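You operate a simulated robot arm through the tools that you are given. There is no shell and no other tool. Be economical: measure what you need, move in short steps, check, and stop when the job is done.

Carry out the task below with a simulated robot arm. There is one attempt and no reset: what you move stays moved.

TASK
Put one of the stoppers from the top of the herb bench on the cream blend card.
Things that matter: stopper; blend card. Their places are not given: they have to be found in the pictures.

It is judged by the outcome, as a careful person would: the job done as asked, and still so three seconds after it is handed in. It fails if anything else is knocked over, pushed out of place, dropped, spilled or broken.

THE ROBOT
A 7-joint arm with a two-finger parallel gripper, fixed in place. Base frame: the origin is at the foot of the arm, x ahead of it, y to its left, z up; the work surface is at about z = 0. Lengths are in m, angles in degrees, forces in N, time in s.
With the tool pointing down near the work surface it reaches from about 0.22 to 0.58 m from the base axis. Its first joint turns from -66.0 to 66.0 degrees. Payload 2.5 kg.
Tool frame: the origin (TCP) lies between the finger pads and is the grasp point; the fingertips stand 0.023 m ahead of it; z points along the fingers, y is the line along which they close. The gripper opens to 0.094 m. The fingers are 0.038 m wide and 0.01 m thick; the gripper's body (0.054 by 0.096 m) begins 0.039 m behind the TCP.
Orientation is told as [roll, pitch, yaw] about the base's x, y, z axes, in that order, counted from this pose: with the fingers straight down and closing along the base's y, the tool's x points along the base's -x, its y along +y and its z along -z.

THE INTERFACE
- The arm moves only by the tool arm_command. Its argument "steps" is a list of rows, each a list of 7 numbers: the gripper command, from -1 (shut) to 1 (fully open), values between in proportion, then the shift along the base's x, y, z in units of 300 mm (1.0 is 300 mm), then the turn, a rotation vector about the base's x, y, z in units of 180 degrees (1.0 is 180 degrees). In form: [[fingers, tx, ty, tz, wx, wy, wz], ...]. A call has 1 to 20 rows; each row is the pose to reach, as a shift and turn from the pose commanded when the call began. A call with a number of a shift or a turn outside -1 to 1 is refused whole. A row lasts 0.2 s, in which the tool goes at most 0.05 m and 8.6 degrees; a call with a longer step from one row to the next is refused whole, and so is a gripper value outside its range. A pose out of reach is approached as far as the arm can. The call stops where the force on the tool passes 40 N (or 10 N more than at its start, if that is more) or the arm is blocked; 0.2 s more then pass. The fingers move at their own pace (about 0.108 m/s each) and stop on an object; they squeeze with about 42 N. The grip force told is the motor's: it shows also when the fingers shut on nothing. Time passes only in rows, and 0.2 s behind the last, so rows that repeat a pose let the fingers close. It gives the time, the measured TCP pose, the force on the tool (base axes), the opening and the grip force at its end, in the units of the frame above (readings bear some noise).
- Cameras (640 x 400 px; columns grow to the right, rows downward): "scene" is fixed at [0.1281, -0.4155, 0.5404]; the picture's right is [0.74, -0.67, 0.00], its down [-0.41, -0.45, -0.80] and it looks along [0.53, 0.59, -0.61] (base axes); focal length 358 px, centre (320, 200). "wrist" rides on the gripper at [-0.039, 0, -0.044] in the tool frame; the picture's right is [0.00, -1.00, 0.00], its down [0.97, 0.00, -0.24] and it looks along [0.24, 0.00, 0.97] (tool axes); focal length 218 px, centre (320, 200).
- grab_frame(camera): a new picture of that camera. No time passes.
- measure_at(camera, pixels): for up to 12 pixels [column, row] of the newest picture of that camera ("zoom" is the newest enlarged one), the place [x, y, z] in the base frame of the surface seen there, good to about 0.002 m. No time passes.
- enlarge(camera, box): a new picture of the part [left, top, right, bottom] of that camera's present view, enlarged. No time passes.
- close_job(): hands the job in; it is judged then, once.

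Work in short steps. Measure before you move; look again where a grasp or a placing could have gone wrong, and mend it. You have 60 turns and 24 pictures in all, the two below and enlarged ones among them. Open the gripper and draw the arm clear of the work before you hand the job in, unless the task says otherwise; then end with one line.

The tools are called after ">>>" as name(argument=value, ...) on one line, values as JSON. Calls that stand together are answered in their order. arm_command: Moves the arm, as the interface text tells. Its arguments: {"type":"object","properties":{"steps":{"type":"array","items":{"type":"array","items":{"type":"number"}}}},"required":["steps"]} The other tools are called the same way: grab_frame (camera) takes a picture; measure_at (camera, pixels) gives the place of the surface under pixels of a picture; enlarge (camera, box) takes an enlarged picture of a part of a camera's view; close_job () hands the job in.

At the start:

```text
time_s: 0.0
tcp_pos: [0.3591, 0.2223, 0.2751]
ee_rot: [0.1, 0.0, -0.1]
contact_force: [0.1, 0.3, -0.3]
grip_width: 0.094
gripper_force: 0.0
```

scene: 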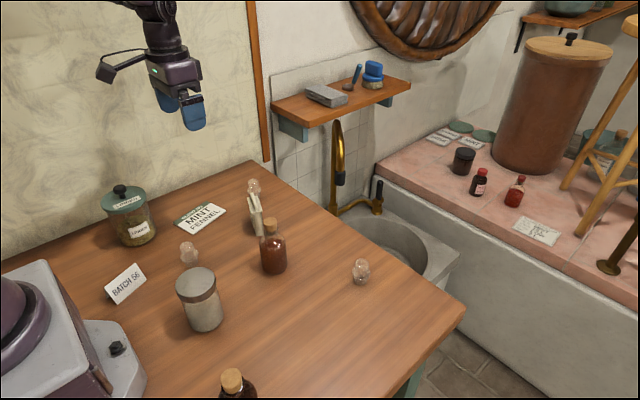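
wrist: 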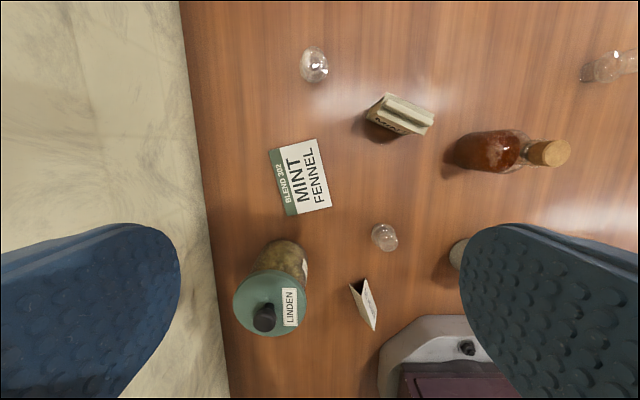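

The pictures show three glass stoppers: scene (189,252), (253,187) and (361,270). The card is at (202,218). I enlarge these areas and measure them.

>>> enlarge(camera="scene", box=[90, 160, 290, 285])

>>> measure_at(camera="scene", pixels=[[189, 247], [188, 258], [190, 264], [254, 187], [361, 266], [361, 280], [202, 218], [178, 232], [187, 207], [218, 204], [227, 214]])

>>> measure_at(camera="wrist", pixels=[[384, 237], [384, 249], [300, 177], [270, 151], [317, 138], [332, 207], [287, 216], [314, 65], [399, 115], [363, 304]])

```text
3.20 times, centred on (190, 222) of scene
```

zoom: 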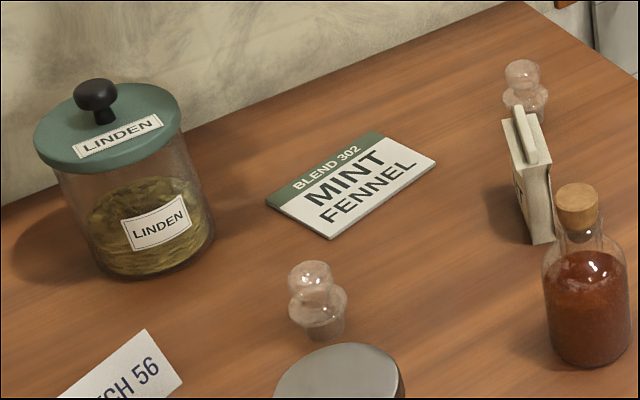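

```text
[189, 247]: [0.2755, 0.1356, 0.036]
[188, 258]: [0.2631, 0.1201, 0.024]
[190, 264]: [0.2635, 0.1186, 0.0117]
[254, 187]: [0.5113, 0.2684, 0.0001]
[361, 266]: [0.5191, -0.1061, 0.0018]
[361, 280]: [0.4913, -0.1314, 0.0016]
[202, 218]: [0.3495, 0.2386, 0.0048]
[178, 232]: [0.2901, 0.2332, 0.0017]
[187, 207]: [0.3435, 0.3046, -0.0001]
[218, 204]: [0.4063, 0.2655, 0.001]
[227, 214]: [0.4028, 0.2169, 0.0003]
```

```text
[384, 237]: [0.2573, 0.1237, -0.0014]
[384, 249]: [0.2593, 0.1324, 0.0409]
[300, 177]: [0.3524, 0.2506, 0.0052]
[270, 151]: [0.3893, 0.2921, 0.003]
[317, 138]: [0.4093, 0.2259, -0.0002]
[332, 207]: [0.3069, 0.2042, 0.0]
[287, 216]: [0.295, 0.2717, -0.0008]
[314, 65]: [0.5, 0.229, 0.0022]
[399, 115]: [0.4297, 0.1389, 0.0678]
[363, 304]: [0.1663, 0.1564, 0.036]
```

The nearest stopper stands upright at about (0.267, 0.130). I move above it, staying high, to check the clearances around it.

>>> arm_command(steps=[[1, -0.1, -0.1, -0.05, 0, 0, 0], [1, -0.2, -0.2, -0.1, 0, 0, 0], [1, -0.307, -0.307, -0.2, 0, 0, 0], [1, -0.307, -0.307, -0.25, 0, 0, 0]])

>>> grab_frame(camera="wrist")

>>> measure_at(camera="scene", pixels=[[196, 280], [212, 276], [182, 284], [200, 292], [120, 190], [150, 205], [125, 280], [145, 268]])

```text
refused: row 3 steps farther than a row can; nothing moved
```

```text
20 pictures are left
```

wrist: 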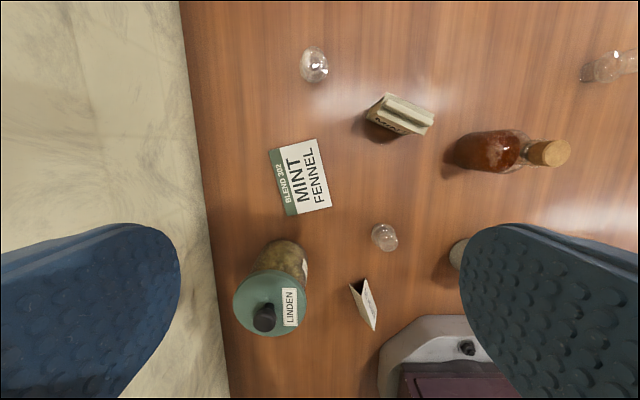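

```text
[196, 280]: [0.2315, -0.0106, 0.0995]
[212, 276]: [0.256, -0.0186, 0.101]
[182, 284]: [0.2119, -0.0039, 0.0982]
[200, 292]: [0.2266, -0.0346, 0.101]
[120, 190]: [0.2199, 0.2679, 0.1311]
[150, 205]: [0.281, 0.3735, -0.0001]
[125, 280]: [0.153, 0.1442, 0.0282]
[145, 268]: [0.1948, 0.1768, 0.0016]
```

The row step was too long, so I use shorter rows. The canister's top (near y≈-0.01) and the jar (near y≈0.27) leave room to close along y.

>>> arm_command(steps=[[1, -0.08, -0.08, -0.04, 0, 0, 0], [1, -0.16, -0.16, -0.08, 0, 0, 0], [1, -0.24, -0.24, -0.12, 0, 0, 0], [1, -0.307, -0.307, -0.2, 0, 0, 0], [1, -0.307, -0.307, -0.35, 0, 0, 0], [1, -0.307, -0.307, -0.45, 0, 0, 0]])

>>> grab_frame(camera="wrist")

>>> enlarge(camera="scene", box=[90, 160, 290, 285])

```text
time_s: 1.4
tcp_pos: [0.2638, 0.1311, 0.1398]
ee_rot: [0.1, -0.2, 0.0]
contact_force: [0.5, -0.2, 0.4]
grip_width: 0.094
gripper_force: 0.0
```

```text
19 pictures are left
```

wrist: 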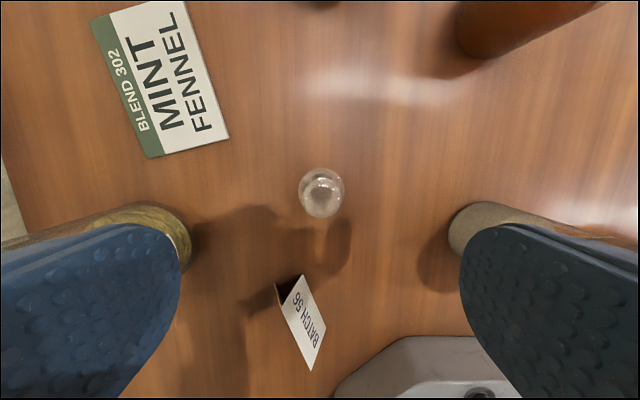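

```text
3.20 times, centred on (190, 222) of scene
```

zoom: 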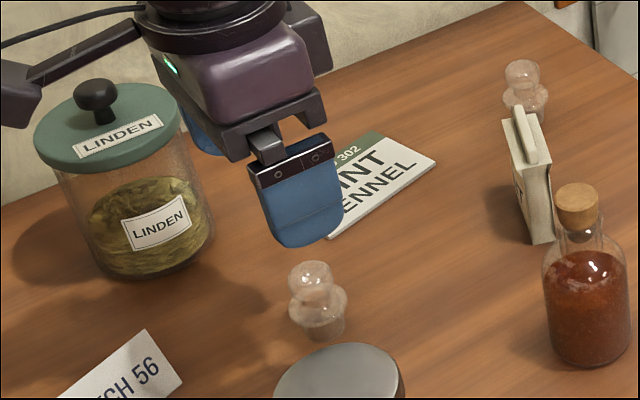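

The stopper is centred at wrist (321,193), which puts it at about (0.269, 0.130). I narrow the fingers to about 0.066 m, shift +5 mm in x and go down in short rows.

>>> arm_command(steps=[[0.4, 0.018, -0.003, 0, 0, 0, 0], [0.4, 0.018, -0.003, -0.1, 0, 0, 0], [0.4, 0.018, -0.003, -0.2, 0, 0, 0], [0.4, 0.018, -0.003, -0.28, 0, 0, 0], [0.4, 0.018, -0.003, -0.33, 0, 0, 0], [0.4, 0.018, -0.003, -0.376, 0, 0, 0]])

>>> grab_frame(camera="wrist")

>>> enlarge(camera="scene", box=[110, 190, 270, 290])

```text
time_s: 2.8
tcp_pos: [0.271, 0.1308, 0.0242]
ee_rot: [0.0, -0.2, 0.0]
contact_force: [-0.5, -0.1, 0.5]
grip_width: 0.0657
gripper_force: 0.1
```

```text
17 pictures are left
```

wrist: 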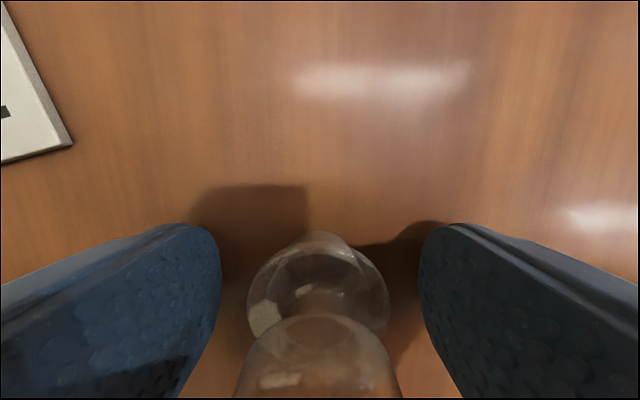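

```text
4.00 times, centred on (190, 240) of scene
```

zoom: 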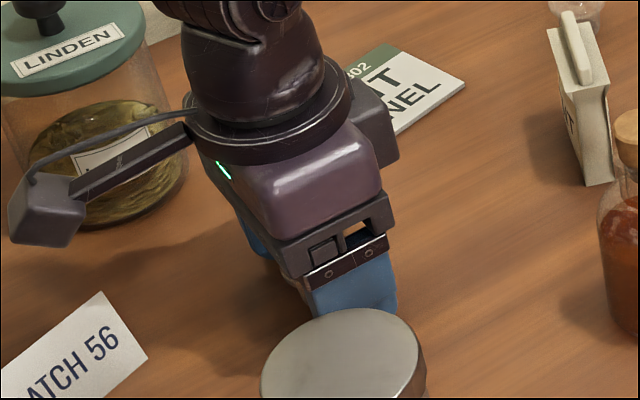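

The stopper sits midway between the fingers. I close on it, let it settle, and lift a little.

>>> arm_command(steps=[[0.4, 0, 0, 0.01, 0, 0, 0], [-1, 0, 0, 0.01, 0, 0, 0], [-1, 0, 0, 0.01, 0, 0, 0], [-1, 0, 0, 0.01, 0, 0, 0], [-1, 0, 0, 0.01, 0, 0, 0], [-1, 0, 0, 0.08, 0, 0, 0], [-1, 0, 0, 0.18, 0, 0, 0]])

>>> grab_frame(camera="wrist")

>>> enlarge(camera="scene", box=[110, 190, 270, 290])

```text
time_s: 4.4
tcp_pos: [0.272, 0.1297, 0.0804]
ee_rot: [0.1, -0.1, -0.1]
contact_force: [-0.1, -0.5, 0.1]
grip_width: 0.0
gripper_force: 42.2
```

```text
15 pictures are left
```

wrist: 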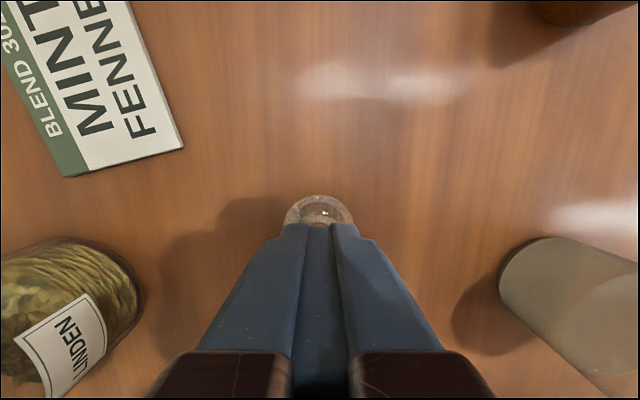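

```text
4.00 times, centred on (190, 240) of scene
```

zoom: 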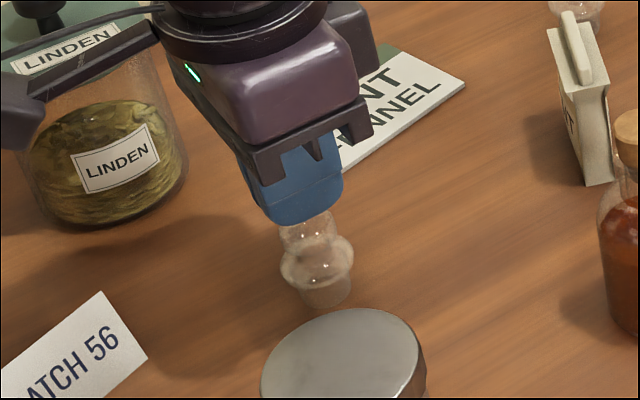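

The fingers shut on nothing, and the stopper still stands on the table at zoom (317,270). I rise, open, and locate it again.

>>> arm_command(steps=[[-1, 0, 0, 0.1, 0, 0, 0], [0.4, 0, 0, 0.2, 0, 0, 0], [0.4, 0, 0, 0.2, 0, 0, 0]])

>>> enlarge(camera="wrist", box=[240, 130, 400, 230])

>>> enlarge(camera="scene", box=[158, 235, 222, 275])

```text
time_s: 5.2
tcp_pos: [0.2694, 0.1294, 0.1377]
ee_rot: [0.1, 0.0, 0.1]
contact_force: [0.5, 0.4, -0.6]
grip_width: 0.0659
gripper_force: 0.0
```

```text
4.00 times, centred on (320, 180) of wrist
```

zoom: 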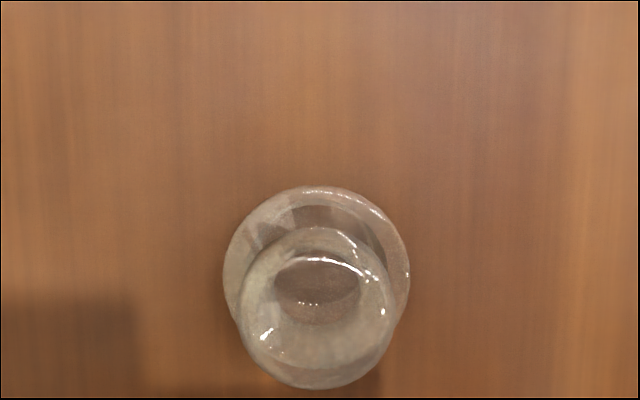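

```text
10.00 times, centred on (190, 255) of scene
```

zoom: 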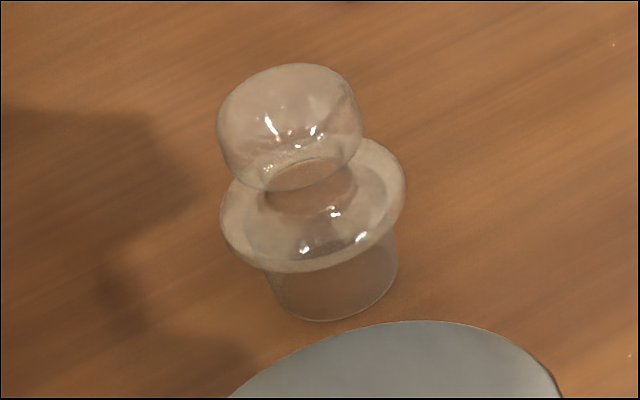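

The stopper has a wide collar (≈0.036 m at z≈0.019) and a knob (≈0.025 m at z≈0.038), still centred at about (0.269, 0.130). I'll grip the knob instead, with the fingertips just above the collar. I close slowly and read the width before lifting.

>>> arm_command(steps=[[0.2, 0, 0, -0.1, 0, 0, 0], [0.2, 0, 0, -0.2, 0, 0, 0], [0.2, 0, 0, -0.27, 0, 0, 0], [0.2, 0, 0, -0.308, 0, 0, 0], [0.2, 0, 0, -0.308, 0, 0, 0], [-0.2, 0, 0, -0.308, 0, 0, 0], [-0.35, 0, 0, -0.308, 0, 0, 0], [-0.45, 0, 0, -0.308, 0, 0, 0], [-0.6, 0, 0, -0.308, 0, 0, 0], [-0.6, 0, 0, -0.308, 0, 0, 0]])

>>> enlarge(camera="wrist", box=[200, 200, 440, 400])

```text
time_s: 7.4
tcp_pos: [0.2701, 0.131, 0.0492]
ee_rot: [0.1, -0.2, -0.1]
contact_force: [-1.0, -0.7, 24.0]
grip_width: 0.0274
gripper_force: 9.1
```

```text
2.00 times, centred on (320, 300) of wrist
```

zoom: 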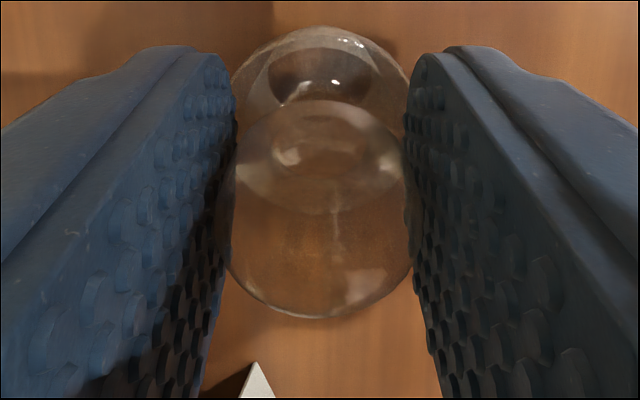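

I have contact at 0.0274 m, but 24 N upward means the fingertips are resting on the collar. I open slightly, raise 3 mm, and grip again.

>>> arm_command(steps=[[-0.3, 0, 0, 0, 0, 0, 0], [-0.3, 0, 0, 0.01, 0, 0, 0], [-0.3, 0, 0, 0.01, 0, 0, 0], [-0.6, 0, 0, 0.01, 0, 0, 0], [-0.6, 0, 0, 0.01, 0, 0, 0]])

>>> enlarge(camera="scene", box=[158, 225, 222, 265])

```text
time_s: 8.6
tcp_pos: [0.2702, 0.1309, 0.0513]
ee_rot: [-0.1, 0.0, 0.0]
contact_force: [0.3, 0.0, -0.7]
grip_width: 0.0242
gripper_force: 41.9
```

```text
10.00 times, centred on (190, 245) of scene
```

zoom: 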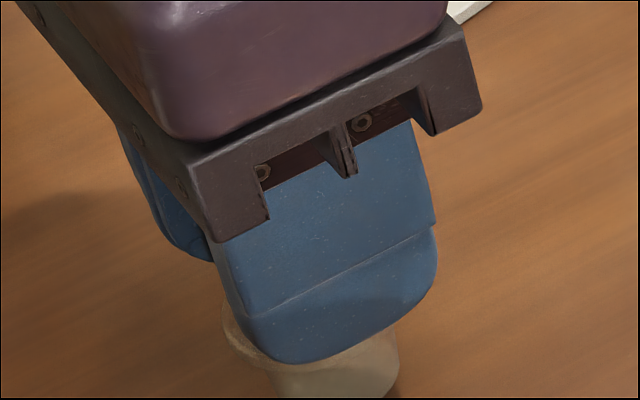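

This is a clean grip: 41.9 N at 0.0242 m, with no vertical force. I lift gently and check.

>>> arm_command(steps=[[-0.6, 0, 0, 0.01, 0, 0, 0], [-0.6, 0, 0, 0.025, 0, 0, 0], [-0.6, 0, 0, 0.05, 0, 0, 0], [-0.6, 0, 0, 0.1, 0, 0, 0]])

>>> enlarge(camera="scene", box=[126, 190, 254, 270])

```text
time_s: 9.6
tcp_pos: [0.2718, 0.1305, 0.0814]
ee_rot: [0.0, 0.0, 0.0]
contact_force: [-0.4, 0.6, -0.3]
grip_width: 0.024
gripper_force: 41.8
```

```text
5.00 times, centred on (190, 230) of scene
```

zoom: 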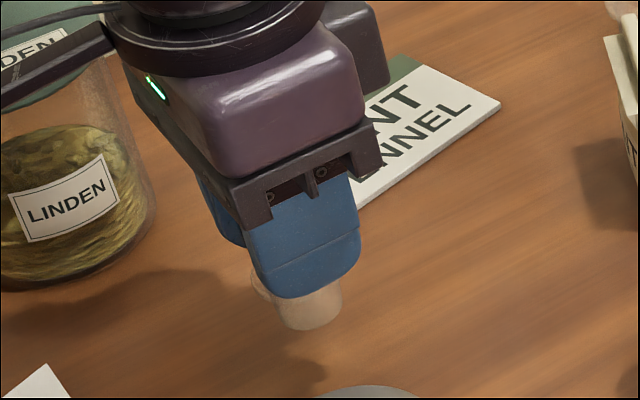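

The stopper is held. A bracket sticks out from the hand towards the jar, so I measure it and the jar before moving sideways.

>>> grab_frame(camera="scene")

>>> measure_at(camera="scene", pixels=[[122, 214], [127, 206], [135, 202], [145, 197], [130, 232], [118, 186], [107, 205], [150, 225], [123, 222]])

```text
8 pictures are left
```

scene: 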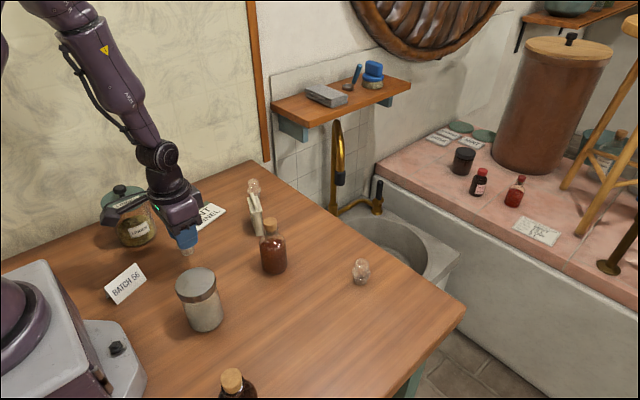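

```text
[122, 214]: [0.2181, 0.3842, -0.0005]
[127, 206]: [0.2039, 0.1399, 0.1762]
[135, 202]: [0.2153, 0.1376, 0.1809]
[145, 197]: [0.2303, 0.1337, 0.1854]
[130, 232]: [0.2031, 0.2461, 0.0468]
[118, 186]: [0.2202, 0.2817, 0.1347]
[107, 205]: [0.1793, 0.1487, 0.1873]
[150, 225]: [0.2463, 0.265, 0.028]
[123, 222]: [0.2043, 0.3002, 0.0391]
```

The bracket trails in −x about 0.10 m above the TCP, so it could pass close to the jar (x≈0.22, y≈0.28, top 0.135). I raise and yaw the tool +45° on the way, which turns the bracket away from the jar. The target is the card centre, about (0.353, 0.2485).

>>> arm_command(steps=[[-0.6, 0, 0, 0.05, 0, 0, 0], [-0.6, 0, 0, 0.1, 0, 0, 0.02], [-0.6, 0.04, 0.05, 0.1, 0, 0, 0.06], [-0.6, 0.09, 0.12, 0.1, 0, 0, 0.1], [-0.6, 0.14, 0.19, 0.1, 0, 0, 0.14], [-0.6, 0.19, 0.26, 0.1, 0, 0, 0.18], [-0.6, 0.24, 0.33, 0.1, 0, 0, 0.22], [-0.6, 0.277, 0.393, 0.1, 0, 0, 0.25], [-0.6, 0.277, 0.393, 0.1, 0, 0, 0.25]])

>>> grab_frame(camera="scene")

>>> grab_frame(camera="wrist")

```text
time_s: 11.6
tcp_pos: [0.3538, 0.2477, 0.1118]
ee_rot: [0.0, 0.0, 45.2]
contact_force: [-0.6, 0.2, -0.4]
grip_width: 0.0248
gripper_force: 42.0
```

```text
7 pictures are left
```

scene: 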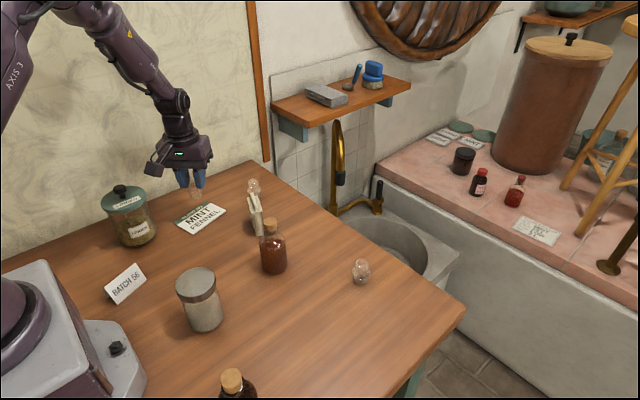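

```text
6 pictures are left
```

wrist: 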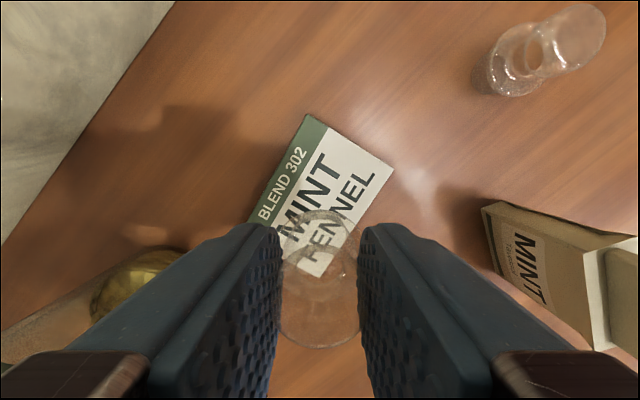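

The stopper is held over the card. I check the card's corners once more from this view.

>>> measure_at(camera="wrist", pixels=[[310, 120], [388, 170], [321, 272], [256, 216], [330, 145], [375, 180]])

>>> measure_at(camera="scene", pixels=[[205, 221], [192, 231], [176, 221], [223, 212], [212, 205]])

```text
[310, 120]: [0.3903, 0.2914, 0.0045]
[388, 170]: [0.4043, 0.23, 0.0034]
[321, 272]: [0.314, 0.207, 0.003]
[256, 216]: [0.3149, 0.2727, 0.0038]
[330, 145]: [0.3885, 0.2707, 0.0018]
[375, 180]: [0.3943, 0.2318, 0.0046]
```

```text
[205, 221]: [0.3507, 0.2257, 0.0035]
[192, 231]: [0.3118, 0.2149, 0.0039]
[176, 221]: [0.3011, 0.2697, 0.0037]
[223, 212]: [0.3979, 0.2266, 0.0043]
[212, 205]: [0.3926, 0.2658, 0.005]
```

The card centre is about (0.352, 0.249) with its top at z≈0.004, so the tool is right over it. I go down slowly to touch.

>>> arm_command(steps=[[-0.6, 0, 0.003, -0.06, 0, 0, 0], [-0.6, 0, 0.003, -0.12, 0, 0, 0], [-0.6, 0, 0.003, -0.16, 0, 0, 0], [-0.6, 0, 0.003, -0.178, 0, 0, 0], [-0.6, 0, 0.003, -0.183, 0, 0, 0], [-0.6, 0, 0.003, -0.183, 0, 0, 0]])

>>> enlarge(camera="scene", box=[150, 175, 246, 235])

```text
time_s: 13.0
tcp_pos: [0.3551, 0.2482, 0.0578]
ee_rot: [-0.1, -0.1, 44.9]
contact_force: [-0.7, -0.2, -0.7]
grip_width: 0.0243
gripper_force: 42.1
```

```text
6.67 times, centred on (198, 205) of scene
```

zoom: 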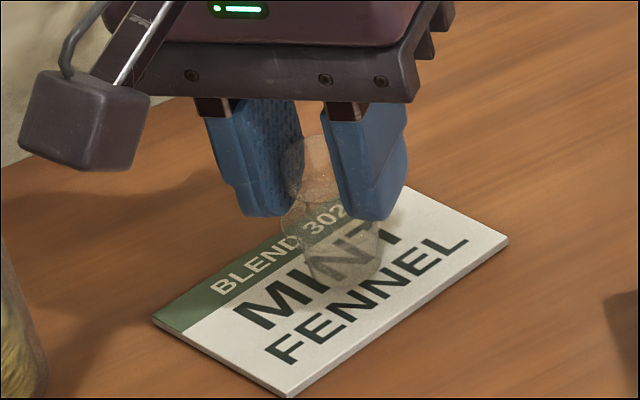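

It isn't touching yet, with force near zero. I lower it another 1.5 mm in small steps.

>>> arm_command(steps=[[-0.6, 0, 0, -0.0025, 0, 0, 0], [-0.6, 0, 0, -0.005, 0, 0, 0], [-0.6, 0, 0, -0.005, 0, 0, 0]])

```text
time_s: 13.8
tcp_pos: [0.3548, 0.2478, 0.0544]
ee_rot: [0.0, 0.1, 45.1]
contact_force: [1.1, -0.1, -0.6]
grip_width: 0.0241
gripper_force: 42.3
```

>>> arm_command(steps=[[-0.6, 0, 0, -0.002, 0, 0, 0], [-0.6, 0, 0, -0.004, 0, 0, 0], [-0.6, 0, 0, -0.004, 0, 0, 0]])

```text
time_s: 14.6
tcp_pos: [0.355, 0.2482, 0.054]
ee_rot: [0.0, -0.2, 45.0]
contact_force: [0.4, -0.4, 5.2]
grip_width: 0.024
gripper_force: 42.1
```

A 5 N reaction means the stopper is seated on the card. I open gradually and retreat straight up.

>>> arm_command(steps=[[-0.45, 0, 0, 0, 0, 0, 0], [-0.35, 0, 0, 0, 0, 0, 0], [-0.2, 0, 0, 0.003, 0, 0, 0], [0, 0, 0, 0.006, 0, 0, 0], [0.2, 0, 0, 0.01, 0, 0, 0], [0.2, 0, 0, 0.05, 0, 0, 0], [0.2, 0, 0, 0.15, 0, 0, 0], [0.2, 0, 0, 0.3, 0, 0, 0], [0.2, 0, 0, 0.45, 0, 0, 0]])

>>> grab_frame(camera="scene")

>>> enlarge(camera="scene", box=[150, 175, 246, 235])

```text
time_s: 16.6
tcp_pos: [0.3521, 0.2471, 0.1893]
ee_rot: [0.0, -0.1, 45.0]
contact_force: [0.2, 0.2, 0.5]
grip_width: 0.0564
gripper_force: 0.1
```

```text
4 pictures are left
```

scene: 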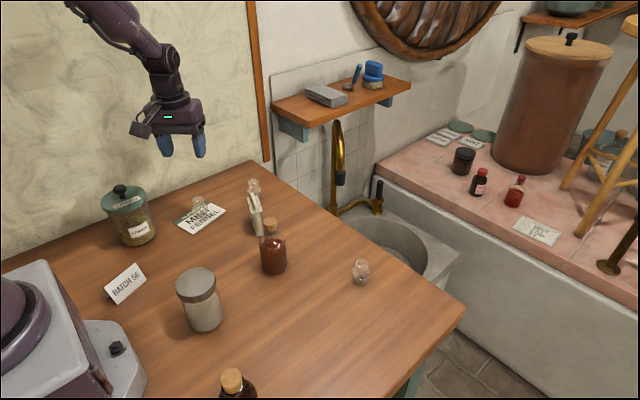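

```text
6.67 times, centred on (198, 205) of scene
```

zoom: 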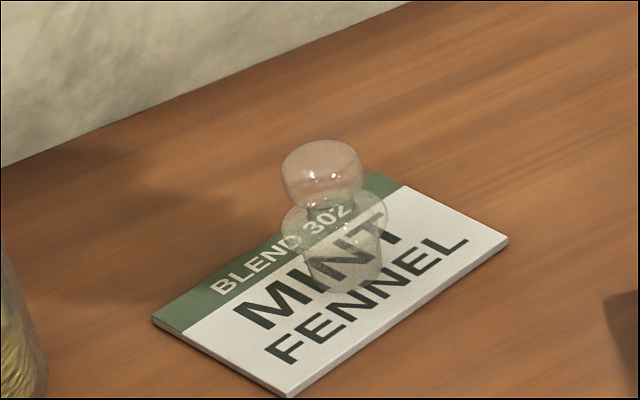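

The stopper stands upright in the middle of the card, the card hasn't moved, and everything else is in place. I draw the arm up a bit more with the gripper open, then hand in.

>>> arm_command(steps=[[1, 0, 0, 0.12, 0, 0, 0], [1, 0, 0, 0.24, 0, 0, 0], [1, 0, 0, 0.3, 0, 0, 0], [1, 0, 0, 0.3, 0, 0, 0]])

>>> close_job()

```text
time_s: 17.6
tcp_pos: [0.3528, 0.2488, 0.278]
ee_rot: [0.0, 0.0, 45.1]
contact_force: [0.3, 0.0, -0.2]
grip_width: 0.0939
gripper_force: 0.0
```

```text
The job is handed in.
```

One stopper now stands upright near the middle of the cream "Blend 302 Mint Fennel" card; nothing else was moved, the gripper is open, the arm is clear, and the job is handed in.
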